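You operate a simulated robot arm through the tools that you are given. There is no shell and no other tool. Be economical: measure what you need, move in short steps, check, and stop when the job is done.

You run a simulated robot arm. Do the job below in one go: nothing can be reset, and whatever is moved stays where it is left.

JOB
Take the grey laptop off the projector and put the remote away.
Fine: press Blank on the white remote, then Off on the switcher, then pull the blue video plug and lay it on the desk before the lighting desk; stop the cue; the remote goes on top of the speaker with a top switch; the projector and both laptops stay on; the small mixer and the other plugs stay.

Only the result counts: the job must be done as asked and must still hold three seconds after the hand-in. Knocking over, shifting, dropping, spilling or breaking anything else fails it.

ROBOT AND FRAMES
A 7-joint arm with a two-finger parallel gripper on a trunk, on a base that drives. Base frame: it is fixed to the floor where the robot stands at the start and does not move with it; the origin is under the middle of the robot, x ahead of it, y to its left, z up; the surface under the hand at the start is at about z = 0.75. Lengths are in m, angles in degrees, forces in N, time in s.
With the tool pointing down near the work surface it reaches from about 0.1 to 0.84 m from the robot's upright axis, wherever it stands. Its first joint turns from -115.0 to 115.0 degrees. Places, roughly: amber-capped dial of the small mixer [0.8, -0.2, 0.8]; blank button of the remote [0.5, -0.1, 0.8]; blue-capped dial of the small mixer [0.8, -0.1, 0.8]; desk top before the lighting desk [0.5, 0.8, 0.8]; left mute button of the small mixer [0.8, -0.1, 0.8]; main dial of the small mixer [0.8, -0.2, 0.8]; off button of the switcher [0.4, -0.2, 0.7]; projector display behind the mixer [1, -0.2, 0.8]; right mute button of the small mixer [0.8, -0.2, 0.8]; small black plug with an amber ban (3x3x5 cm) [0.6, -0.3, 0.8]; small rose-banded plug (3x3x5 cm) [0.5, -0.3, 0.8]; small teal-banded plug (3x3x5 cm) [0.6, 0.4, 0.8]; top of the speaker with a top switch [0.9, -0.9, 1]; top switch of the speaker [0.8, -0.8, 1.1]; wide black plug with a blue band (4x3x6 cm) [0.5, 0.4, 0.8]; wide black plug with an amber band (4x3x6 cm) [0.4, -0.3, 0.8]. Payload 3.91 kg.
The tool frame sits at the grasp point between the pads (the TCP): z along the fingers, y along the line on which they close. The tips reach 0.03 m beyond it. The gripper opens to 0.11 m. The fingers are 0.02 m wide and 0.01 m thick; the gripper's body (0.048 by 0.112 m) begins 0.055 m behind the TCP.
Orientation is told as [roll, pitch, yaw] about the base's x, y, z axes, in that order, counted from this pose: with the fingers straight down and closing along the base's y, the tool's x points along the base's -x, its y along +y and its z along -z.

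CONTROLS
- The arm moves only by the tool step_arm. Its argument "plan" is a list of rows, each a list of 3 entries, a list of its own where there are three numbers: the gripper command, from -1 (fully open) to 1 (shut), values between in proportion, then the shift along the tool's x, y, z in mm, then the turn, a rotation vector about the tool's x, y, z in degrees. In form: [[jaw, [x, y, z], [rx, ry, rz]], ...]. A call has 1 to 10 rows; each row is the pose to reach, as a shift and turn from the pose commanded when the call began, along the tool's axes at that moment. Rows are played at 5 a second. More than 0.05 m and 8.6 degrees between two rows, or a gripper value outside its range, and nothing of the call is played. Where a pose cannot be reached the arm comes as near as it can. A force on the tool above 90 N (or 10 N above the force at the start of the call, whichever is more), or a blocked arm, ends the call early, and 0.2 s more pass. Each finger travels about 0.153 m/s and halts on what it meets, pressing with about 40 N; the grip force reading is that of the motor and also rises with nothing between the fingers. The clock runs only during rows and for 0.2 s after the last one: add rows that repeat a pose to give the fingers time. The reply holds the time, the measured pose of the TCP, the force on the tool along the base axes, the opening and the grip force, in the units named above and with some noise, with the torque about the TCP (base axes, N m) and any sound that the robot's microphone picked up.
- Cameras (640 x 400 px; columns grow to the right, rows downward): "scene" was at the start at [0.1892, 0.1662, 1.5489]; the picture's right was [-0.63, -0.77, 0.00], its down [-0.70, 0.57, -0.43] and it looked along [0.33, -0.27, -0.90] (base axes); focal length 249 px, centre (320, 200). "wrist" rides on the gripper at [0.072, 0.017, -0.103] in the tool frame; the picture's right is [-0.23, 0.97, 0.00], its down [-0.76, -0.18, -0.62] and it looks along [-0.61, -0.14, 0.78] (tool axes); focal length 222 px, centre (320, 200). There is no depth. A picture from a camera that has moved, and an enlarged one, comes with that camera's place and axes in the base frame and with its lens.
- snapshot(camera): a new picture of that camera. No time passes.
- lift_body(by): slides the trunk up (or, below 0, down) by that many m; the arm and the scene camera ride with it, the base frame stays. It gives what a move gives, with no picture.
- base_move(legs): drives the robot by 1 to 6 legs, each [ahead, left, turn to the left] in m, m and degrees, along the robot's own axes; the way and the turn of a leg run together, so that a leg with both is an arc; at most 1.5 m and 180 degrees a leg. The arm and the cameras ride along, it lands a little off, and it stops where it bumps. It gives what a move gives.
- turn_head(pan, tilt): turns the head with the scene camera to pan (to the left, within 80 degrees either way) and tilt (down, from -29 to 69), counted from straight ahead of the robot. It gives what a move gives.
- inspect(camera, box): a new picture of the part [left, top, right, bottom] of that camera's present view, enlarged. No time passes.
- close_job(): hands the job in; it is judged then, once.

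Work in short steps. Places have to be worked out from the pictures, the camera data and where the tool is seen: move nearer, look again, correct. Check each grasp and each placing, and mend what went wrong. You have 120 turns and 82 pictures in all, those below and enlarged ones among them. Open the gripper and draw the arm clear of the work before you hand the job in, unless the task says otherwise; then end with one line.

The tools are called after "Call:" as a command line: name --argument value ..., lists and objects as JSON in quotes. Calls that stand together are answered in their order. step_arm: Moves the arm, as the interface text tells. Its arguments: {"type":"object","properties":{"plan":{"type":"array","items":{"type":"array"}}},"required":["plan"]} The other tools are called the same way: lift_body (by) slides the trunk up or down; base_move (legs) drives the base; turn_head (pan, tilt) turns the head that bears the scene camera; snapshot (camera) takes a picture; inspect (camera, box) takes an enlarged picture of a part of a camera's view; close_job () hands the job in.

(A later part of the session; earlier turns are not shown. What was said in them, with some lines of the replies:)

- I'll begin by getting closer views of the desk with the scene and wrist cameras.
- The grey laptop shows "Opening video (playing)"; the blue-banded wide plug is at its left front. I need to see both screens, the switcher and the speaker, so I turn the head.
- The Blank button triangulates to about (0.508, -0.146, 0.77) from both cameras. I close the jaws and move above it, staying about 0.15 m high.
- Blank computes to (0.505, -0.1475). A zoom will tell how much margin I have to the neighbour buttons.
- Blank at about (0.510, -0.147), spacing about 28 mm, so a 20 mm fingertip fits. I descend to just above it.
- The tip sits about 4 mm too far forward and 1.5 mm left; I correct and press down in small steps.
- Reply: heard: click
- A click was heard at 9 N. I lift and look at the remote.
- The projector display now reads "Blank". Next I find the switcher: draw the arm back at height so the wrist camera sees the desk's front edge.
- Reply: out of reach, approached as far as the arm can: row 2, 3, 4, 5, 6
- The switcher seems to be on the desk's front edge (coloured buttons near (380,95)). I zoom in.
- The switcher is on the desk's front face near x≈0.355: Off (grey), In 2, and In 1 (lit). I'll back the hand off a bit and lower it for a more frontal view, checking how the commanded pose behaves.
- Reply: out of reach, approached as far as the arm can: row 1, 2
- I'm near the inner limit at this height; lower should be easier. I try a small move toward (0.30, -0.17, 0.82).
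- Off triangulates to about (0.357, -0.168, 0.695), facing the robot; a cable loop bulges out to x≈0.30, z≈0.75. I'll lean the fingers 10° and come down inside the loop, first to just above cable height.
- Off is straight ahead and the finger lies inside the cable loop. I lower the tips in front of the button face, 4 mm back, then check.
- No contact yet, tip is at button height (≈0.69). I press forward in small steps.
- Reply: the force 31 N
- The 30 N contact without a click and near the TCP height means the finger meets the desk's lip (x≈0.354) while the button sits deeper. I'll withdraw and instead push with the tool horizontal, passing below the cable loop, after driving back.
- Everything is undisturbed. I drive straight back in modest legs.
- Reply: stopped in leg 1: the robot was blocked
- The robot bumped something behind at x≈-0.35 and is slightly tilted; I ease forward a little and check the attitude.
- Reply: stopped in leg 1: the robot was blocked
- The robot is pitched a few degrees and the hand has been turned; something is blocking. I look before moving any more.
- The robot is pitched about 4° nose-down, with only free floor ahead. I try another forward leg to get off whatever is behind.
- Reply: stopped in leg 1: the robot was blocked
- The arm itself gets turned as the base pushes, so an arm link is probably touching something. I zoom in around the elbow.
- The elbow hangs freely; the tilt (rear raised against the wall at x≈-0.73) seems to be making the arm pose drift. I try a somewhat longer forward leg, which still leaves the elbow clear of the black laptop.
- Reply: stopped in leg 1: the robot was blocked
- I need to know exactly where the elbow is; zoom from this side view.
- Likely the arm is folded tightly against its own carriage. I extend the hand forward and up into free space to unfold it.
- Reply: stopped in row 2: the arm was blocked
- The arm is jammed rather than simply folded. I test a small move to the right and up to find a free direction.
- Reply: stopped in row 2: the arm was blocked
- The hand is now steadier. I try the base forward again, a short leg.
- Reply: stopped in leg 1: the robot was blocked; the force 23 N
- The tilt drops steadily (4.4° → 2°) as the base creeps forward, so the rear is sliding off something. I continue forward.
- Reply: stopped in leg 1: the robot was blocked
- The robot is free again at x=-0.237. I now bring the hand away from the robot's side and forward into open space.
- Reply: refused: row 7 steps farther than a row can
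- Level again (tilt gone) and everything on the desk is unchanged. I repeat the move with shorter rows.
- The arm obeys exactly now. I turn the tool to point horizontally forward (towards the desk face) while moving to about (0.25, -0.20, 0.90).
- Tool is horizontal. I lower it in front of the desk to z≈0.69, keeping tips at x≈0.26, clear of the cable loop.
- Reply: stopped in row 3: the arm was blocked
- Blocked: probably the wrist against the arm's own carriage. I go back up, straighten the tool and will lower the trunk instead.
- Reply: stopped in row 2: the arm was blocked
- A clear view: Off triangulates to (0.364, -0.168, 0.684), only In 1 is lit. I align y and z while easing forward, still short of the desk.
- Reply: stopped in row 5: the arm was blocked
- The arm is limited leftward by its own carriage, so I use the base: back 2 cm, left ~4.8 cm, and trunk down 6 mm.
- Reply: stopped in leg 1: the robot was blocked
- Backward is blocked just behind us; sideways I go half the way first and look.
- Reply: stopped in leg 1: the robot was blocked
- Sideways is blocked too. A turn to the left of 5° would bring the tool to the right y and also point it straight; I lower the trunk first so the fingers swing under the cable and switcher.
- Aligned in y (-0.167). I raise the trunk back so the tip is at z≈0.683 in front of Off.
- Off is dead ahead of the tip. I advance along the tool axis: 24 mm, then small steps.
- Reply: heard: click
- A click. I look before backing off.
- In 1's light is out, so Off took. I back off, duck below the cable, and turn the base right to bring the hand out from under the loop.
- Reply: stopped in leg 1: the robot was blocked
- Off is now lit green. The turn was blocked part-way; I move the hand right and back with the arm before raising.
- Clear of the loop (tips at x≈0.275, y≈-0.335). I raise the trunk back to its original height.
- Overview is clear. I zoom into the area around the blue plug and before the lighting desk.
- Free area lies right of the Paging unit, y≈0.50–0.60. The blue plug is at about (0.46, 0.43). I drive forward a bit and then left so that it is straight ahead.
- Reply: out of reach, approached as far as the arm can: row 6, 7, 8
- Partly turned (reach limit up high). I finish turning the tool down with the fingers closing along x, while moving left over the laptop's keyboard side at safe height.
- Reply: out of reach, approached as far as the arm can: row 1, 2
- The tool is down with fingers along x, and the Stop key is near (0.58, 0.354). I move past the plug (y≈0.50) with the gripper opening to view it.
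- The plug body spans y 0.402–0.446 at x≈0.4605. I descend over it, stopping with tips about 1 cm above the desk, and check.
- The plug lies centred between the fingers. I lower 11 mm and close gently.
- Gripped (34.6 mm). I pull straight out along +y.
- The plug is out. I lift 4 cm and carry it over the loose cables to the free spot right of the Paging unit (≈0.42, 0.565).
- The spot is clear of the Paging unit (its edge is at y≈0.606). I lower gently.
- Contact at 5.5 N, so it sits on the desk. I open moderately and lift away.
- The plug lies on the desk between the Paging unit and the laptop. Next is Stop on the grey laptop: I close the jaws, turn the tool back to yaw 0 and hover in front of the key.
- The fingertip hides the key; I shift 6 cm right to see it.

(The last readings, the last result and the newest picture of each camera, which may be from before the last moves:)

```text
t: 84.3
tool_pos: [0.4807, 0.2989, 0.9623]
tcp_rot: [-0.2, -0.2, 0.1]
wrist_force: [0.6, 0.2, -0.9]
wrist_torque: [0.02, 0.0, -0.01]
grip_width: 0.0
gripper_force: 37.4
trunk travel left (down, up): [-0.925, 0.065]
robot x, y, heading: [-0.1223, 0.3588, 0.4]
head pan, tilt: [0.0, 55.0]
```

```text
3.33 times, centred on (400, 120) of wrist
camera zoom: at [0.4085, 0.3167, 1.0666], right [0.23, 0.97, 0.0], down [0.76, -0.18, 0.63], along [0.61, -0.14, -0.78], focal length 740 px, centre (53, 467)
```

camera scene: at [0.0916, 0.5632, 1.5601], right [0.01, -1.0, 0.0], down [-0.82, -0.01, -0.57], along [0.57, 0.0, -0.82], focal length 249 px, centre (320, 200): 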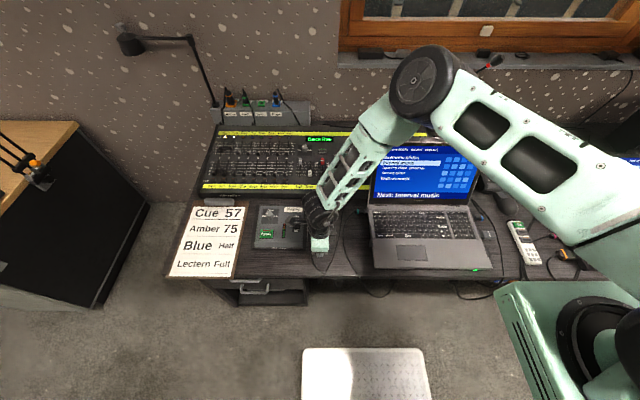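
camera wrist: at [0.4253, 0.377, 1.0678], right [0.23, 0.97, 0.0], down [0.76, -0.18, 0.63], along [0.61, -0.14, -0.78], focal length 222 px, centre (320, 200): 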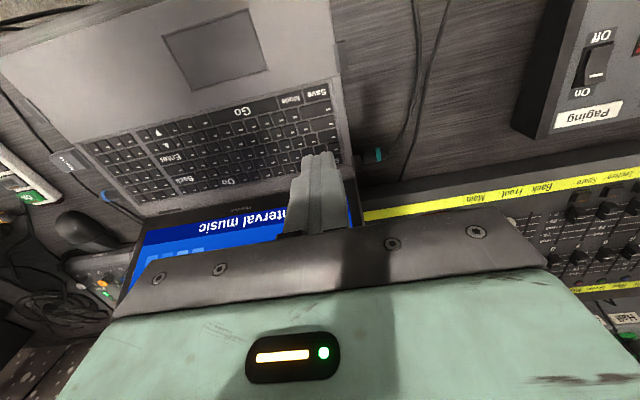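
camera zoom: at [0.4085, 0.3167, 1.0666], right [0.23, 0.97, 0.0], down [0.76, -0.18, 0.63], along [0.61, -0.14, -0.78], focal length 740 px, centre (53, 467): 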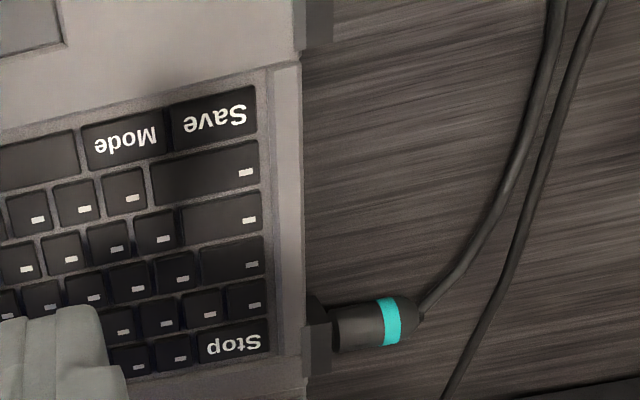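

Stop spans about x 0.573–0.595, y 0.344–0.373. I lean the tool 12° back (edge contact, away from the screen) and hover ~2 cm above it.

Call:
step_arm --plan '[[1, [-30, 20, 15], [0, -6, 0]], [1, [-60, 40, 30], [0, -12, 0]], [1, [-90, 60, 45], [0, -12, 0]], [1, [-107, 60, 80], [0, -12, 0]], [1, [-107, 60, 115], [0, -12, 0]], [1, [-107, 60, 132], [0, -12, 0]], [1, [-107, 60, 132], [0, -12, 0]]]'

Call:
inspect --camera "wrist" --box '[220, 90, 420, 240]'

```text
t: 85.9
tool_pos: [0.5914, 0.3606, 0.8305]
tcp_rot: [-0.3, -12.3, -0.1]
wrist_force: [0.7, -0.5, 0.5]
wrist_torque: [-0.01, 0.0, -0.01]
grip_width: 0.0
gripper_force: 38.2
trunk travel left (down, up): [-0.925, 0.065]
robot x, y, heading: [-0.1196, 0.3552, 0.5]
head pan, tilt: [0.0, 55.0]
```

```text
2.67 times, centred on (320, 165) of wrist
camera zoom: at [0.4984, 0.3774, 0.9176], right [0.22, 0.97, 0.04], down [0.61, -0.18, 0.77], along [0.76, -0.14, -0.64], focal length 592 px, centre (320, 293)
```

zoom: 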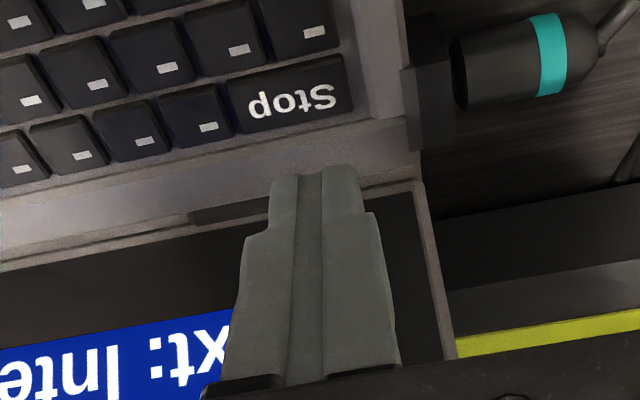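

The lowest edge of the tip is ~4 mm too far toward the screen. I correct and descend, pressing in 2 mm steps.

Call:
step_arm --plan '[[1, [5.5, -2, 6], [0, 0, 0]], [1, [7.7, -2, 16.7], [0, 0, 0]], [1, [8.1, -2, 18.7], [0, 0, 0]], [1, [8.5, -2, 20.6], [0, 0, 0]]]'

```text
t: 86.9
tool_pos: [0.5877, 0.3566, 0.8099]
tcp_rot: [-0.2, -12.3, 0.0]
wrist_force: [-0.5, -0.5, 0.7]
wrist_torque: [-0.01, -0.01, 0.02]
grip_width: 0.0
gripper_force: 37.8
trunk travel left (down, up): [-0.925, 0.065]
robot x, y, heading: [-0.1216, 0.3557, 0.6]
head pan, tilt: [0.0, 55.0]
```

Call:
step_arm --plan '[[1, [0.4, 0, 2], [0, 0, 0]], [1, [0.9, 0, 3.9], [0, 0, 0]], [1, [0.9, 0, 3.9], [0, 0, 0]]]'

```text
t: 87.7
tool_pos: [0.5867, 0.3573, 0.8078]
tcp_rot: [-0.2, -12.2, 0.0]
wrist_force: [-3.7, 0.7, 7.9]
wrist_torque: [0.06, 0.08, -0.04]
grip_width: 0.0
gripper_force: 38.0
trunk travel left (down, up): [-0.925, 0.065]
robot x, y, heading: [-0.1216, 0.3583, 0.3]
head pan, tilt: [0.0, 55.0]
heard: click
```

Click heard. I lift off, come out level, and check the laptop screen.

Call:
step_arm --plan '[[1, [-4, 0, -20], [0, 0, 0]], [1, [-10, 0, -50], [0, 0, 0]], [1, [0, -20, -90], [0, 6, 0]], [1, [40, -50, -120], [0, 12, 0]], [1, [75, -80, -135], [0, 12, 0]], [1, [75, -80, -135], [0, 12, 0]]]'

Call:
turn_head --pan -15 --tilt 50

Call:
snapshot --camera "scene"

```text
refused: row 4 steps farther than a row can; nothing moved
```

```text
t: 88.5
tool_pos: [0.5867, 0.3567, 0.807]
tcp_rot: [-0.2, -12.2, -0.1]
wrist_force: [-3.9, 0.3, 11.0]
wrist_torque: [0.12, 0.03, 0.02]
grip_width: 0.0001
gripper_force: 37.9
trunk travel left (down, up): [-0.925, 0.065]
robot x, y, heading: [-0.125, 0.3585, 0.2]
head pan, tilt: [-15.0, 50.0]
```

```text
17 pictures are left
camera scene: at [0.0934, 0.5434, 1.5668], right [-0.25, -0.97, 0.0], down [-0.74, 0.19, -0.64], along [0.62, -0.16, -0.77], focal length 249 px, centre (320, 200)
```

scene: 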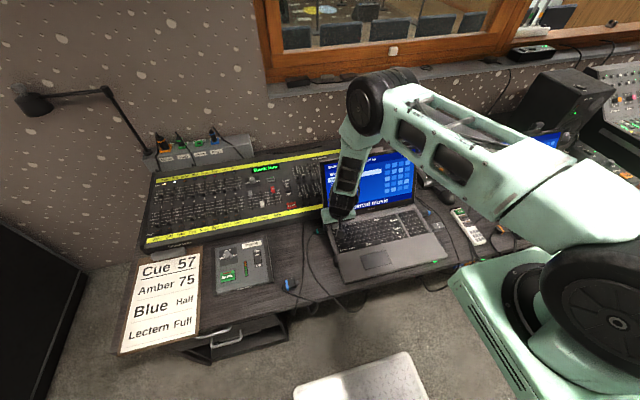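

The lift was refused for step size; I repeat with smaller rows and then check the screen.

Call:
step_arm --plan '[[1, [-4, 0, -20], [0, 0, 0]], [1, [-10, 0, -50], [0, 0, 0]], [1, [-5, -10, -85], [0, 6, 0]], [1, [10, -30, -115], [0, 12, 0]], [1, [35, -60, -130], [0, 12, 0]], [1, [65, -90, -140], [0, 12, 0]], [1, [65, -90, -140], [0, 12, 0]]]'

Call:
inspect --camera "scene" --box '[270, 120, 470, 300]'

```text
t: 90.1
tool_pos: [0.4934, 0.2658, 0.9298]
tcp_rot: [-0.2, -0.3, 0.0]
wrist_force: [-0.3, -1.2, 0.5]
wrist_torque: [0.03, -0.02, 0.03]
grip_width: 0.0001
gripper_force: 37.4
trunk travel left (down, up): [-0.925, 0.065]
robot x, y, heading: [-0.119, 0.3557, 0.5]
head pan, tilt: [-15.0, 50.0]
```

```text
2.22 times, centred on (370, 210) of scene
camera zoom: at [0.094, 0.5433, 1.5667], right [-0.25, -0.97, 0.0], down [-0.74, 0.19, -0.64], along [0.62, -0.16, -0.77], focal length 553 px, centre (209, 178)
```

zoom: 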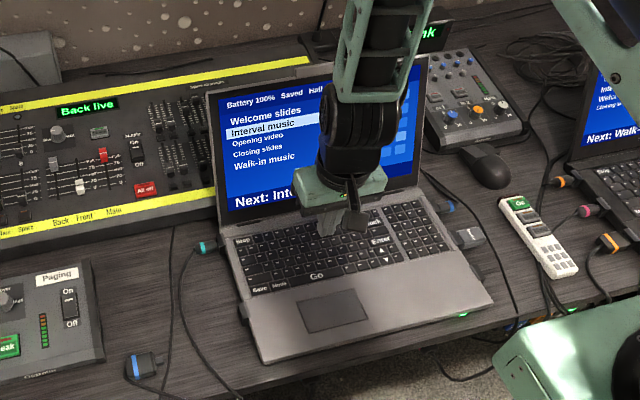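

"(playing)" is gone from the list, so the cue is stopped. Now the remote: I drive right so that it is in front of the robot.

Call:
base_move --legs '[[0, -0.42, -0.4]]'

Call:
snapshot --camera "wrist"

```text
t: 92.7
tool_pos: [0.4935, -0.1602, 0.9284]
tcp_rot: [-0.3, -0.2, -0.9]
wrist_force: [-0.2, -0.1, -0.1]
wrist_torque: [0.02, 0.02, -0.01]
grip_width: 0.0002
gripper_force: 37.6
trunk travel left (down, up): [-0.925, 0.065]
robot x, y, heading: [-0.1166, -0.0608, -0.4]
head pan, tilt: [-15.0, 50.0]
```

```text
15 pictures are left
camera wrist: at [0.4208, -0.1408, 1.0332], right [0.24, 0.97, 0.0], down [0.76, -0.19, 0.63], along [0.61, -0.15, -0.78], focal length 222 px, centre (320, 200)
```

wrist: 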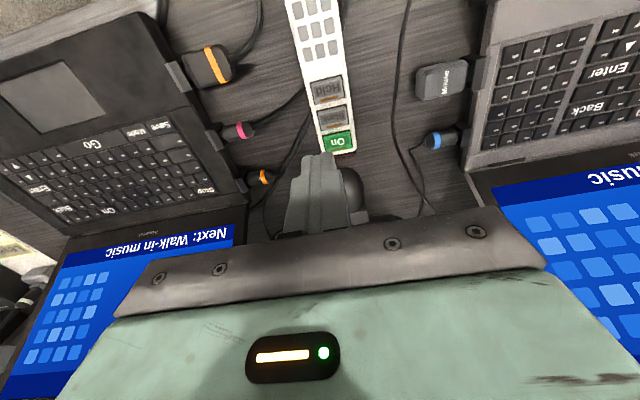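

Remote spans about x 0.375–0.56, y≈-0.144. I hover over its middle with the jaws opened to ~7 cm and zoom.

Call:
step_arm --plan '[[0, [14, 8, 20], [0, 0, 0]], [-0.3, [28, 16, 50], [0, 0, 0]], [-0.3, [28, 16, 85], [0, 0, 0]], [-0.3, [28, 16, 95], [0, 0, 0]], [-0.3, [28, 16, 95], [0, 0, 0]]]'

Call:
inspect --camera "wrist" --box '[180, 40, 460, 240]'

```text
t: 93.9
tool_pos: [0.4653, -0.1427, 0.8343]
tcp_rot: [-0.2, -0.2, -0.9]
wrist_force: [-0.3, 0.5, -0.6]
wrist_torque: [0.03, 0.01, 0.02]
grip_width: 0.0713
gripper_force: 0.1
trunk travel left (down, up): [-0.925, 0.065]
robot x, y, heading: [-0.1211, -0.0625, -0.0]
head pan, tilt: [-15.0, 50.0]
```

```text
2.00 times, centred on (320, 140) of wrist
camera zoom: at [0.3924, -0.1244, 0.938], right [0.24, 0.97, 0.0], down [0.76, -0.19, 0.63], along [0.61, -0.15, -0.78], focal length 444 px, centre (320, 320)
```

zoom: 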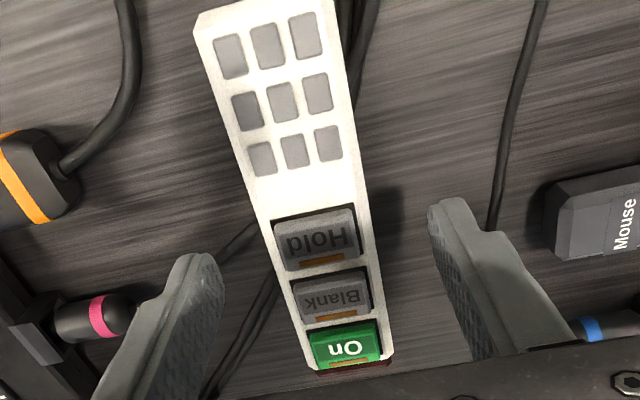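

I grip at x≈0.45, short of the rose cable that runs under the remote, with tips ~8 mm above the desk.

Call:
step_arm --plan '[[-0.3, [15, -4, 15], [0, 0, 2]], [-0.3, [15, -4, 35], [0, 0, 2]], [-0.3, [15, -4, 45], [0, 0, 2]], [0.2, [15, -4, 45], [0, 0, 2]], [0.7, [15, -4, 45], [0, 0, 2]], [0.7, [15, -4, 45], [0, 0, 2]], [0.7, [15, -4, 45], [0, 0, 2]]]'

```text
t: 95.5
tool_pos: [0.451, -0.1472, 0.7884]
tcp_rot: [-0.2, -0.1, -2.9]
wrist_force: [-0.9, -0.4, -0.3]
wrist_torque: [0.03, 0.04, 0.01]
grip_width: 0.0453
gripper_force: 40.1
trunk travel left (down, up): [-0.925, 0.065]
robot x, y, heading: [-0.1215, -0.0641, -0.2]
head pan, tilt: [-15.0, 50.0]
```

Gripped at 45 mm. I lift straight up and check the hold.

Call:
step_arm --plan '[[0.7, [0, 0, -20], [0, 0, 0]], [0.7, [0, 0, -60], [0, 0, 0]], [0.7, [0, 0, -105], [0, 0, 0]], [0.7, [0, 0, -150], [0, 0, 0]], [0.7, [0, 0, -150], [0, 0, 0]]]'

Call:
turn_head --pan -55 --tilt 35

Call:
snapshot --camera "scene"

```text
t: 96.7
tool_pos: [0.4509, -0.1463, 0.9381]
tcp_rot: [-0.2, -0.2, -2.7]
wrist_force: [0.6, 0.0, -1.8]
wrist_torque: [-0.03, 0.04, 0.01]
grip_width: 0.0451
gripper_force: 40.1
trunk travel left (down, up): [-0.925, 0.065]
robot x, y, heading: [-0.1216, -0.0571, -0.3]
head pan, tilt: [-15.0, 50.0]
```

```text
t: 97.8
tool_pos: [0.451, -0.1463, 0.9378]
tcp_rot: [-0.1, -0.1, -2.8]
wrist_force: [0.8, 0.2, -1.7]
wrist_torque: [-0.03, 0.04, -0.01]
grip_width: 0.0453
gripper_force: 40.5
trunk travel left (down, up): [-0.925, 0.065]
robot x, y, heading: [-0.1208, -0.0607, -0.0]
head pan, tilt: [-55.0, 35.0]
```

```text
13 pictures are left
camera scene: at [0.0731, 0.071, 1.5884], right [-0.82, -0.57, 0.0], down [-0.33, 0.47, -0.82], along [0.47, -0.67, -0.57], focal length 249 px, centre (320, 200)
```

scene: 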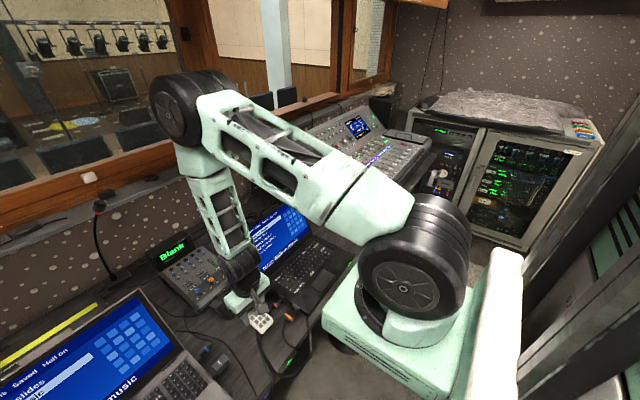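

The remote is held (≈1.8 N). I raise it well above the laptop screen, then drive right towards the speaker, staying back from the desk's round foot.

Call:
step_arm --plan '[[0.7, [0, 0, -45], [0, 0, 0]], [0.7, [0, 0, -90], [0, 0, 0]], [0.7, [0, 0, -135], [0, 0, 0]], [0.7, [0, 0, -170], [0, 0, 0]], [0.7, [0, 0, -170], [0, 0, 0]]]'

Call:
lift_body --by 0.06

Call:
base_move --legs '[[0, -0.45, 0]]'

Call:
turn_head --pan -20 --tilt 40

Call:
snapshot --camera "scene"

```text
t: 99.0
tool_pos: [0.4492, -0.1462, 1.1095]
tcp_rot: [-0.2, -0.2, -2.8]
wrist_force: [0.4, -0.5, -2.5]
wrist_torque: [0.01, -0.01, -0.02]
grip_width: 0.0454
gripper_force: 40.2
trunk travel left (down, up): [-0.925, 0.065]
robot x, y, heading: [-0.1222, -0.0621, -0.5]
head pan, tilt: [-55.0, 35.0]
```

```text
t: 100.0
tool_pos: [0.4496, -0.1463, 1.1697]
tcp_rot: [-0.1, -0.3, -2.8]
wrist_force: [0.2, -1.0, -2.3]
wrist_torque: [-0.01, 0.02, 0.01]
grip_width: 0.0454
gripper_force: 40.3
trunk travel left (down, up): [-0.985, 0.005]
robot x, y, heading: [-0.1171, -0.0634, -0.4]
head pan, tilt: [-55.0, 35.0]
```

```text
t: 102.7
tool_pos: [0.4473, -0.5928, 1.1685]
tcp_rot: [-0.2, -0.2, -2.9]
wrist_force: [0.5, 1.0, -1.6]
wrist_torque: [-0.03, 0.06, 0.02]
grip_width: 0.045
gripper_force: 40.4
trunk travel left (down, up): [-0.985, 0.005]
robot x, y, heading: [-0.1242, -0.5041, -0.2]
head pan, tilt: [-55.0, 35.0]
```

```text
t: 103.7
tool_pos: [0.4461, -0.5932, 1.1694]
tcp_rot: [-0.2, -0.2, -2.8]
wrist_force: [0.2, -0.5, -0.8]
wrist_torque: [0.02, 0.06, 0.02]
grip_width: 0.0451
gripper_force: 40.5
trunk travel left (down, up): [-0.985, 0.005]
robot x, y, heading: [-0.121, -0.5072, -0.3]
head pan, tilt: [-20.0, 40.0]
```

```text
12 pictures are left
camera scene: at [0.1004, -0.3325, 1.6408], right [-0.35, -0.94, 0.0], down [-0.6, 0.22, -0.77], along [0.72, -0.27, -0.64], focal length 249 px, centre (320, 200)
```

scene: 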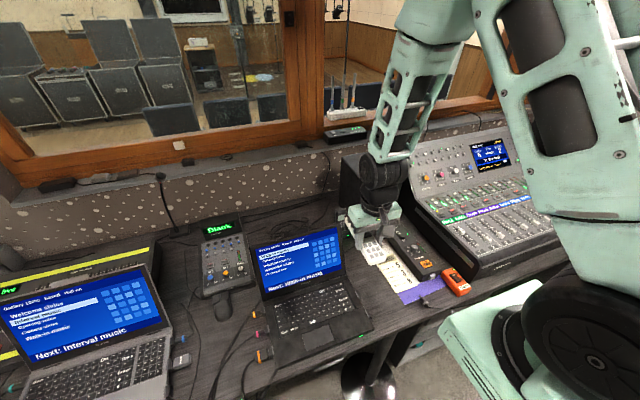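

The hand hides the speaker from the head; the wrist camera should see it.

Call:
snapshot --camera "wrist"

```text
11 pictures are left
camera wrist: at [0.3743, -0.5719, 1.2734], right [0.28, 0.96, 0.0], down [0.75, -0.21, 0.63], along [0.6, -0.17, -0.78], focal length 222 px, centre (320, 200)
```

wrist: 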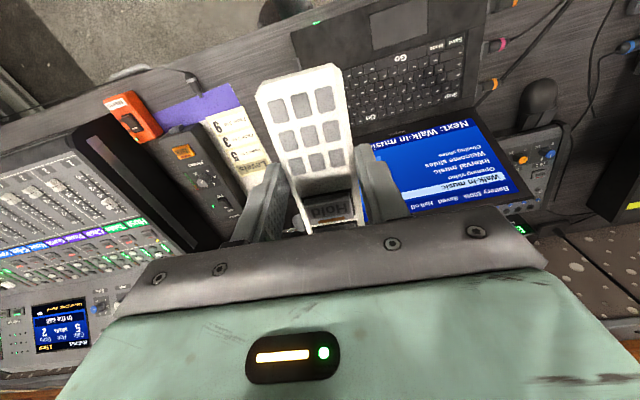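

I move the hand 25 cm to the left at this height so the head can see the speaker top.

Call:
step_arm --plan '[[0.7, [0, 45, 0], [0, 0, 0]], [0.7, [0, 90, 0], [0, 0, 0]], [0.7, [0, 135, 0], [0, 0, 0]], [0.7, [0, 180, 0], [0, 0, 0]], [0.7, [0, 225, 0], [0, 0, 0]], [0.7, [0, 265, 0], [0, 0, 0]]]'

Call:
inspect --camera "scene" --box '[300, 100, 500, 240]'

```text
t: 105.1
tool_pos: [0.4583, -0.3274, 1.1686]
tcp_rot: [-0.1, -0.3, -2.8]
wrist_force: [0.3, -0.7, -1.8]
wrist_torque: [0.04, 0.02, -0.02]
grip_width: 0.0451
gripper_force: 39.7
trunk travel left (down, up): [-0.985, 0.005]
robot x, y, heading: [-0.1229, -0.507, -0.5]
head pan, tilt: [-20.0, 40.0]
```

```text
2.86 times, centred on (400, 170) of scene
camera zoom: at [0.1005, -0.3329, 1.6409], right [-0.35, -0.94, 0.0], down [-0.6, 0.22, -0.77], along [0.72, -0.27, -0.64], focal length 711 px, centre (91, 286)
```

zoom: 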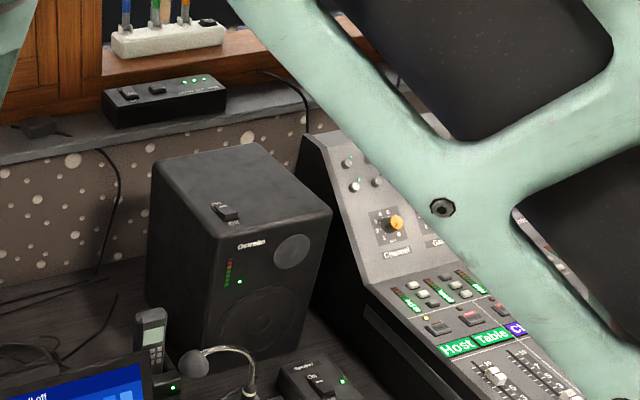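

The speaker top spans roughly x 0.81–1.035, y -0.985…-0.785 at z≈1.04, with its switch near (0.855, -0.83). I'll aim for the right half, y≈-0.93. First I test the arm's forward reach at this height.

Call:
step_arm --plan '[[0.7, [-20, -42, 0], [0, 0, 0]], [0.7, [-42, -84, 0], [0, 0, 0]], [0.7, [-65, -126, 0], [0, 0, 0]], [0.7, [-90, -166, 0], [0, 0, 0]], [0.7, [-118, -205, 0], [0, 0, 0]], [0.7, [-148, -243, 0], [0, 0, 0]], [0.7, [-180, -280, 0], [0, 0, 0]], [0.7, [-210, -318, 0], [0, 0, 0]], [0.7, [-240, -355, 0], [0, 0, 0]], [0.7, [-270, -390, 0], [0, 0, 0]]]'

```text
t: 107.3
tool_pos: [0.7113, -0.7297, 1.172]
tcp_rot: [-0.2, -0.2, -2.7]
wrist_force: [0.3, 1.0, -1.2]
wrist_torque: [-0.02, 0.05, 0.01]
grip_width: 0.0453
gripper_force: 40.1
trunk travel left (down, up): [-0.985, 0.005]
robot x, y, heading: [-0.1238, -0.5074, -0.6]
head pan, tilt: [-20.0, 40.0]
```

Reach is fine so far (0.86 m with no limit). I shift the base right 0.195 m to line up with y≈-0.925 and forward 4 cm.

Call:
base_move --legs '[[0, -0.195, 0.5]]'

Call:
step_arm --plan '[[0.7, [-25, 0, 0], [0, 0, 0]], [0.7, [-50, 0, 0], [0, 0, 0]], [0.7, [-75, 0, 0], [0, 0, 0]], [0.7, [-100, 0, 0], [0, 0, 0]], [0.7, [-100, 0, 0], [0, 0, 0]]]'

```text
t: 108.8
tool_pos: [0.7119, -0.9182, 1.1714]
tcp_rot: [-0.2, -0.3, -2.5]
wrist_force: [0.0, -0.6, -1.8]
wrist_torque: [0.02, 0.06, -0.01]
grip_width: 0.0451
gripper_force: 39.7
trunk travel left (down, up): [-0.985, 0.005]
robot x, y, heading: [-0.126, -0.7005, 0.3]
head pan, tilt: [-20.0, 40.0]
```

```text
t: 110.0
tool_pos: [0.8117, -0.9236, 1.1734]
tcp_rot: [-0.2, 0.0, -2.4]
wrist_force: [0.0, 0.1, -2.5]
wrist_torque: [0.03, 0.04, 0.0]
grip_width: 0.0448
gripper_force: 39.9
trunk travel left (down, up): [-0.985, 0.005]
robot x, y, heading: [-0.1242, -0.6992, 0.1]
head pan, tilt: [-20.0, 40.0]
```

Still reachable. I go forward to x≈0.872 and look from the head camera.

Call:
step_arm --plan '[[0.7, [-20, 0, 0], [0, 0, 0]], [0.7, [-40, 0, 10], [0, 0, 0]], [0.7, [-60, -3, 25], [0, 0, 0]], [0.7, [-60, -3, 40], [0, 0, 0]], [0.7, [-60, -3, 40], [0, 0, 0]]]'

Call:
turn_head --pan -8 --tilt 33

Call:
snapshot --camera "scene"

```text
t: 111.2
tool_pos: [0.8118, -0.9218, 1.1476]
tcp_rot: [-0.2, -0.3, -2.4]
wrist_force: [0.1, -0.3, -0.6]
wrist_torque: [-0.02, 0.06, -0.01]
grip_width: 0.045
gripper_force: 40.2
out of reach, approached as far as the arm can: row 1, 2, 3, 4, 5
trunk travel left (down, up): [-0.985, 0.005]
robot x, y, heading: [-0.1202, -0.7023, 0.0]
head pan, tilt: [-20.0, 40.0]
```

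```text
t: 112.0
tool_pos: [0.813, -0.9217, 1.1472]
tcp_rot: [-0.2, -0.2, -2.3]
wrist_force: [-0.1, 0.5, -1.8]
wrist_torque: [-0.01, 0.05, 0.01]
grip_width: 0.0453
gripper_force: 40.1
trunk travel left (down, up): [-0.985, 0.005]
robot x, y, heading: [-0.1211, -0.7033, 0.2]
head pan, tilt: [-8.0, 33.0]
```

```text
9 pictures are left
camera scene: at [0.1071, -0.5097, 1.6514], right [-0.14, -0.99, 0.0], down [-0.54, 0.08, -0.84], along [0.83, -0.12, -0.55], focal length 249 px, centre (320, 200)
```

scene: 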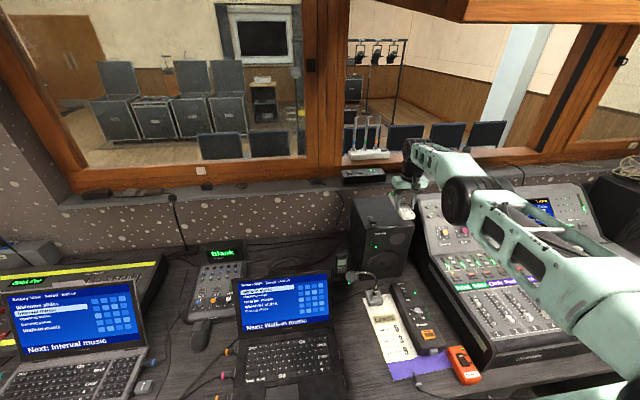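

The limit is ~0.96 m from the axis. I swing the hand left relative to the robot, then shift the base right so the target is straight ahead.

Call:
step_arm --plan '[[0.7, [10, 0, -20], [0, 0, 0]], [0.7, [20, 35, -25], [0, 0, 0]], [0.7, [20, 80, -25], [0, 0, 0]], [0.7, [20, 125, -25], [0, 0, 0]], [0.7, [20, 170, -25], [0, 0, 0]], [0.7, [20, 205, -25], [0, 0, 0]], [0.7, [20, 205, -25], [0, 0, 0]]]'

Call:
base_move --legs '[[0, -0.2, 0]]'

Call:
base_move --legs '[[0.04, 0, 0]]'

```text
t: 113.6
tool_pos: [0.8103, -0.7097, 1.169]
tcp_rot: [-0.2, -0.1, -2.4]
wrist_force: [0.2, 0.2, -1.9]
wrist_torque: [0.02, 0.01, 0.01]
grip_width: 0.0452
gripper_force: 40.1
out of reach, approached as far as the arm can: row 1, 2, 3, 4, 5, 6, 7
trunk travel left (down, up): [-0.985, 0.005]
robot x, y, heading: [-0.1158, -0.7043, 0.3]
head pan, tilt: [-8.0, 33.0]
```

```text
t: 115.2
tool_pos: [0.8095, -0.9118, 1.1685]
tcp_rot: [-0.3, -0.1, -2.4]
wrist_force: [0.3, 0.3, -1.8]
wrist_torque: [0.01, 0.06, 0.02]
grip_width: 0.0453
gripper_force: 40.1
trunk travel left (down, up): [-0.985, 0.005]
robot x, y, heading: [-0.1215, -0.9033, 0.1]
head pan, tilt: [-8.0, 33.0]
```

```text
t: 116.1
tool_pos: [0.8493, -0.9106, 1.1686]
tcp_rot: [-0.2, -0.1, -2.4]
wrist_force: [-0.5, -0.4, -1.4]
wrist_torque: [-0.01, 0.04, -0.01]
grip_width: 0.045
gripper_force: 39.8
trunk travel left (down, up): [-0.985, 0.005]
robot x, y, heading: [-0.0822, -0.9046, -0.0]
head pan, tilt: [-8.0, 33.0]
```

Straight ahead now at (0.849, -0.911). I lower the trunk 6 cm, then try 2 cm more forward and 1 cm right with the arm.

Call:
lift_body --by -0.055

Call:
step_arm --plan '[[0.7, [-10, -5, 0], [0, 0, 0]], [0.7, [-22, -10, 0], [0, 0, 0]], [0.7, [-22, -10, 0], [0, 0, 0]]]'

Call:
inspect --camera "scene" --box '[240, 140, 440, 290]'

```text
t: 117.0
tool_pos: [0.8498, -0.9108, 1.1133]
tcp_rot: [-0.3, -0.2, -2.4]
wrist_force: [0.4, 0.4, -0.5]
wrist_torque: [-0.01, 0.03, 0.02]
grip_width: 0.0452
gripper_force: 39.8
trunk travel left (down, up): [-0.93, 0.06]
robot x, y, heading: [-0.0815, -0.9001, 0.1]
head pan, tilt: [-8.0, 33.0]
```

```text
t: 117.8
tool_pos: [0.8533, -0.9237, 1.1148]
tcp_rot: [-0.3, 0.0, -2.4]
wrist_force: [-0.1, 0.3, -1.4]
wrist_torque: [-0.02, 0.03, 0.02]
grip_width: 0.0453
gripper_force: 40.2
out of reach, approached as far as the arm can: row 1, 2, 3
trunk travel left (down, up): [-0.93, 0.06]
robot x, y, heading: [-0.083, -0.9, -0.0]
head pan, tilt: [-8.0, 33.0]
```

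```text
2.67 times, centred on (340, 215) of scene
camera zoom: at [0.1473, -0.7097, 1.5965], right [-0.14, -0.99, 0.0], down [-0.54, 0.07, -0.84], along [0.83, -0.12, -0.54], focal length 664 px, centre (267, 160)
```

zoom: 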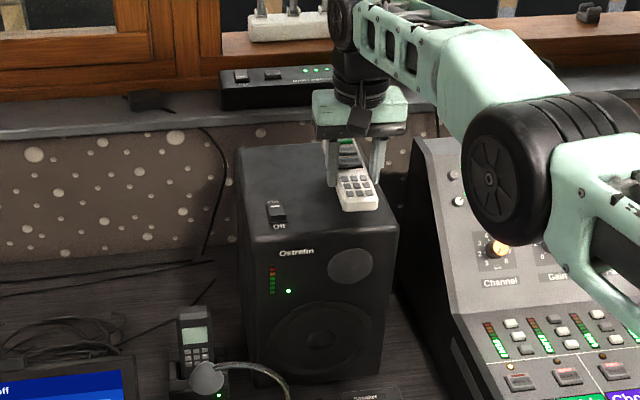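

The remote hangs over the right half of the top, clear of the switch; triangulation gives the top at z≈1.053 and its front edge at x≈0.79. I lower with the trunk in small steps and watch the force.

Call:
lift_body --by -0.018

Call:
lift_body --by -0.004

Call:
lift_body --by -0.003

```text
t: 118.5
tool_pos: [0.8548, -0.924, 1.0958]
tcp_rot: [-0.1, -0.1, -2.4]
wrist_force: [-0.8, -1.0, -1.5]
wrist_torque: [0.01, 0.04, 0.02]
grip_width: 0.0454
gripper_force: 40.0
trunk travel left (down, up): [-0.912, 0.078]
robot x, y, heading: [-0.0829, -0.9014, -0.1]
head pan, tilt: [-8.0, 33.0]
```

```text
t: 119.0
tool_pos: [0.8541, -0.9228, 1.0933]
tcp_rot: [-0.2, 0.0, -2.4]
wrist_force: [-0.5, 0.8, -1.3]
wrist_torque: [0.0, 0.06, 0.0]
grip_width: 0.0452
gripper_force: 40.2
trunk travel left (down, up): [-0.908, 0.082]
robot x, y, heading: [-0.0811, -0.9038, 0.1]
head pan, tilt: [-8.0, 33.0]
```

```text
t: 119.5
tool_pos: [0.8553, -0.9238, 1.09]
tcp_rot: [-0.2, -0.1, -2.3]
wrist_force: [-0.9, 0.6, -1.2]
wrist_torque: [-0.04, 0.05, 0.01]
grip_width: 0.0451
gripper_force: 39.7
trunk travel left (down, up): [-0.905, 0.085]
robot x, y, heading: [-0.0857, -0.9028, -0.0]
head pan, tilt: [-8.0, 33.0]
```

No contact yet; continue in small steps.

Call:
lift_body --by -0.004

Call:
lift_body --by -0.003

Call:
inspect --camera "scene" --box '[310, 150, 410, 250]'

```text
t: 120.0
tool_pos: [0.8558, -0.9242, 1.0888]
tcp_rot: [-0.1, -0.4, -2.3]
wrist_force: [-1.3, -0.9, 8.8]
wrist_torque: [0.12, -1.05, 0.0]
grip_width: 0.0452
gripper_force: 39.9
trunk travel left (down, up): [-0.901, 0.089]
robot x, y, heading: [-0.0801, -0.903, 0.0]
head pan, tilt: [-8.0, 33.0]
```

```text
t: 120.6
tool_pos: [0.8541, -0.9241, 1.0882]
tcp_rot: [-0.2, -0.5, -2.3]
wrist_force: [1.8, 0.0, 32.4]
wrist_torque: [0.03, 0.35, -0.01]
grip_width: 0.0452
gripper_force: 40.7
trunk travel left (down, up): [-0.898, 0.092]
robot x, y, heading: [-0.0869, -0.9001, 0.2]
head pan, tilt: [-8.0, 33.0]
```

```text
4.00 times, centred on (360, 200) of scene
camera zoom: at [0.1456, -0.7098, 1.5652], right [-0.14, -0.99, 0.0], down [-0.54, 0.07, -0.84], along [0.83, -0.12, -0.54], focal length 996 px, centre (160, 200)
```

zoom: 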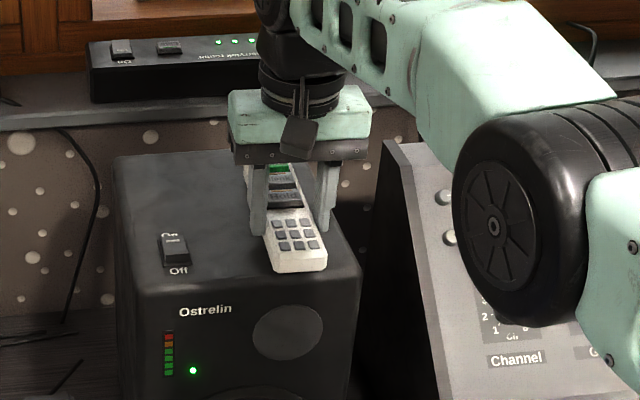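

The remote rests flat on top, well away from the switch. I relieve the pressure, open the jaws moderately and rise straight up.

Call:
lift_body --by 0.003

Call:
step_arm --plan '[[0.1, [0, 0, 0], [0, 0, 0]], [-0.2, [0, 0, 0], [0, 0, 0]], [-0.2, [0, 0, 0], [0, 0, 0]], [-0.2, [0, 0, 0], [0, 0, 0]]]'

Call:
lift_body --by 0.085

Call:
inspect --camera "scene" --box '[290, 140, 420, 270]'

```text
t: 121.1
tool_pos: [0.8546, -0.9237, 1.0892]
tcp_rot: [-0.1, -0.4, -2.4]
wrist_force: [7.3, -0.8, 23.7]
wrist_torque: [0.04, -1.03, 0.02]
grip_width: 0.0453
gripper_force: 40.1
trunk travel left (down, up): [-0.901, 0.089]
robot x, y, heading: [-0.0842, -0.9044, -0.0]
head pan, tilt: [-8.0, 33.0]
```

```text
t: 122.1
tool_pos: [0.854, -0.9251, 1.0863]
tcp_rot: [-0.1, -0.1, -2.4]
wrist_force: [0.2, 0.3, 0.2]
wrist_torque: [-0.03, 0.01, -0.01]
grip_width: 0.0658
gripper_force: 0.0
trunk travel left (down, up): [-0.901, 0.089]
robot x, y, heading: [-0.0859, -0.9017, 0.1]
head pan, tilt: [-8.0, 33.0]
```

```text
t: 123.3
tool_pos: [0.8543, -0.924, 1.1711]
tcp_rot: [-0.2, -0.2, -2.4]
wrist_force: [-0.4, 0.9, -0.4]
wrist_torque: [0.0, -0.05, 0.0]
grip_width: 0.0658
gripper_force: 0.1
trunk travel left (down, up): [-0.986, 0.004]
robot x, y, heading: [-0.0847, -0.9026, 0.1]
head pan, tilt: [-8.0, 33.0]
```

```text
3.08 times, centred on (355, 205) of scene
camera zoom: at [0.1474, -0.7098, 1.6525], right [-0.14, -0.99, 0.0], down [-0.54, 0.07, -0.84], along [0.83, -0.12, -0.54], focal length 766 px, centre (212, 185)
```

zoom: 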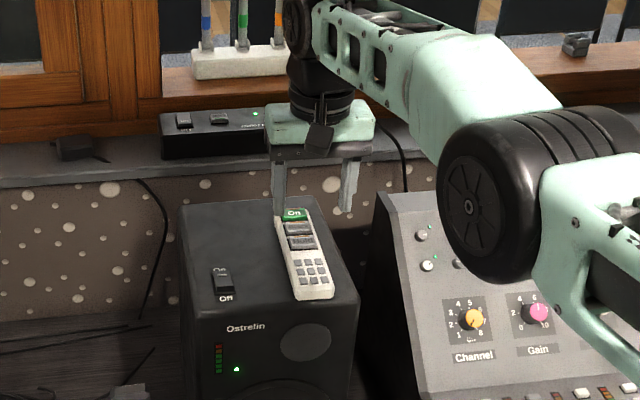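

The remote lies flat on the speaker top. I fully open and draw the arm back over the free side of the desk.

Call:
step_arm --plan '[[-0.2, [45, 0, 0], [0, 0, 0]], [-0.2, [90, 0, 0], [0, 0, 0]], [-0.6, [135, 0, 0], [0, 0, 0]], [-1, [180, 0, 0], [0, 0, 0]], [-1, [225, 0, 0], [0, 0, 0]], [-1, [270, 0, 0], [0, 0, 0]], [-1, [310, 0, 0], [0, 0, 0]], [-1, [310, 0, 0], [0, 0, 0]]]'

Call:
turn_head --pan 20 --tilt 40

Call:
snapshot --camera "scene"

```text
t: 125.1
tool_pos: [0.8368, -0.8561, 1.1472]
tcp_rot: [-0.1, -0.1, -2.4]
wrist_force: [-0.4, -0.1, -0.4]
wrist_torque: [0.04, 0.02, 0.02]
grip_width: 0.1102
gripper_force: 0.1
out of reach, approached as far as the arm can: row 1, 2, 3, 4, 5, 6, 7, 8
trunk travel left (down, up): [-0.986, 0.004]
robot x, y, heading: [-0.0831, -0.8997, 0.4]
head pan, tilt: [-8.0, 33.0]
```

```text
t: 126.0
tool_pos: [0.8378, -0.857, 1.1467]
tcp_rot: [-0.2, 0.0, -2.4]
wrist_force: [0.3, -0.5, -0.8]
wrist_torque: [0.01, -0.03, -0.02]
grip_width: 0.1101
gripper_force: 0.1
trunk travel left (down, up): [-0.986, 0.004]
robot x, y, heading: [-0.0786, -0.9026, 0.2]
head pan, tilt: [20.0, 40.0]
```

```text
5 pictures are left
camera scene: at [0.139, -0.6683, 1.6418], right [0.34, -0.94, 0.0], down [-0.6, -0.22, -0.77], along [0.72, 0.26, -0.64], focal length 249 px, centre (320, 200)
```

scene: 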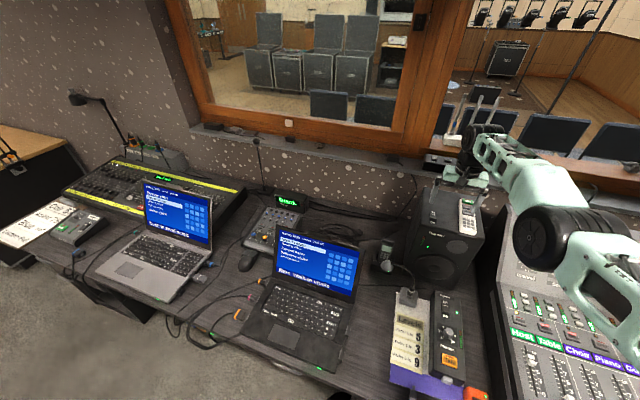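

The arm's retraction stuck at a limit, so I use the base: drive back 12 cm straight, which takes the hand off the speaker at its present height.

Call:
base_move --legs '[[-0.12, 0, 0]]'

Call:
inspect --camera "scene" --box '[340, 110, 560, 270]'

```text
t: 127.3
tool_pos: [0.7155, -0.8566, 1.146]
tcp_rot: [-0.2, 0.1, -2.5]
wrist_force: [-0.4, -0.1, 0.1]
wrist_torque: [0.0, 0.0, 0.02]
grip_width: 0.1099
gripper_force: 0.1
trunk travel left (down, up): [-0.986, 0.004]
robot x, y, heading: [-0.2043, -0.9007, 0.1]
head pan, tilt: [20.0, 40.0]
```

```text
2.50 times, centred on (450, 190) of scene
camera zoom: at [0.0177, -0.6684, 1.6418], right [0.34, -0.94, 0.0], down [-0.6, -0.22, -0.77], along [0.72, 0.26, -0.64], focal length 622 px, centre (-5, 225)
```

zoom: 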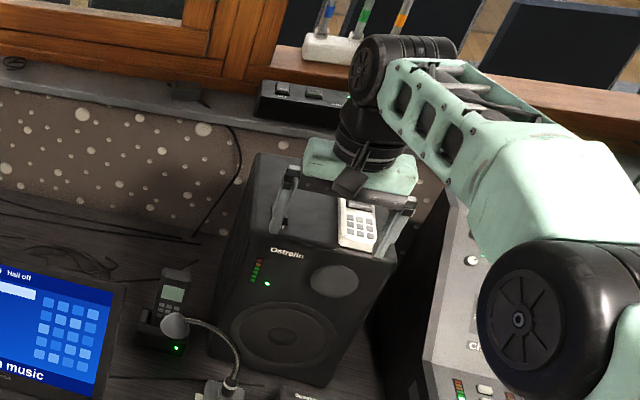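

The hand is clear in front of the speaker and the remote is undisturbed. One last check of the left side before handing in.

Call:
inspect --camera "scene" --box '[40, 130, 360, 350]'

```text
1.82 times, centred on (200, 240) of scene
camera zoom: at [0.0177, -0.6684, 1.6418], right [0.34, -0.94, 0.0], down [-0.6, -0.22, -0.77], along [0.72, 0.26, -0.64], focal length 453 px, centre (538, 127)
```

zoom: 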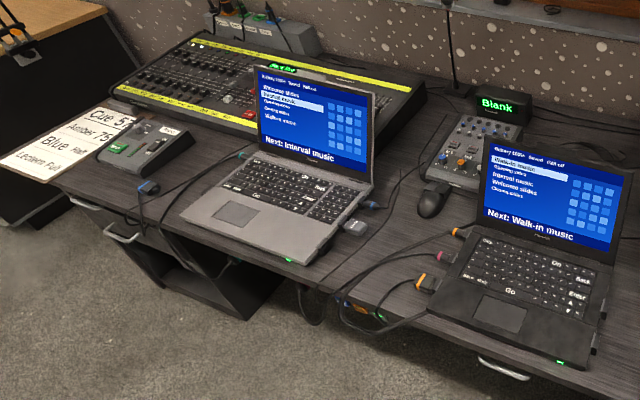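

The last pictures show the plug on the desk before the lighting desk, both laptops on, the projector display reading "Blank", and the other plugs in place. I hand the job in.

Call:
close_job

```text
The job is handed in.
```

The job is handed in: Blank was pressed first, then Off on the switcher, then the blue video plug was pulled and laid on the desk before the lighting desk. I then stopped the cue and put the remote on the speaker with the top switch. On the way the robot backed into something behind it and tilted for a few seconds, but the final pictures show nothing on the desk moved.
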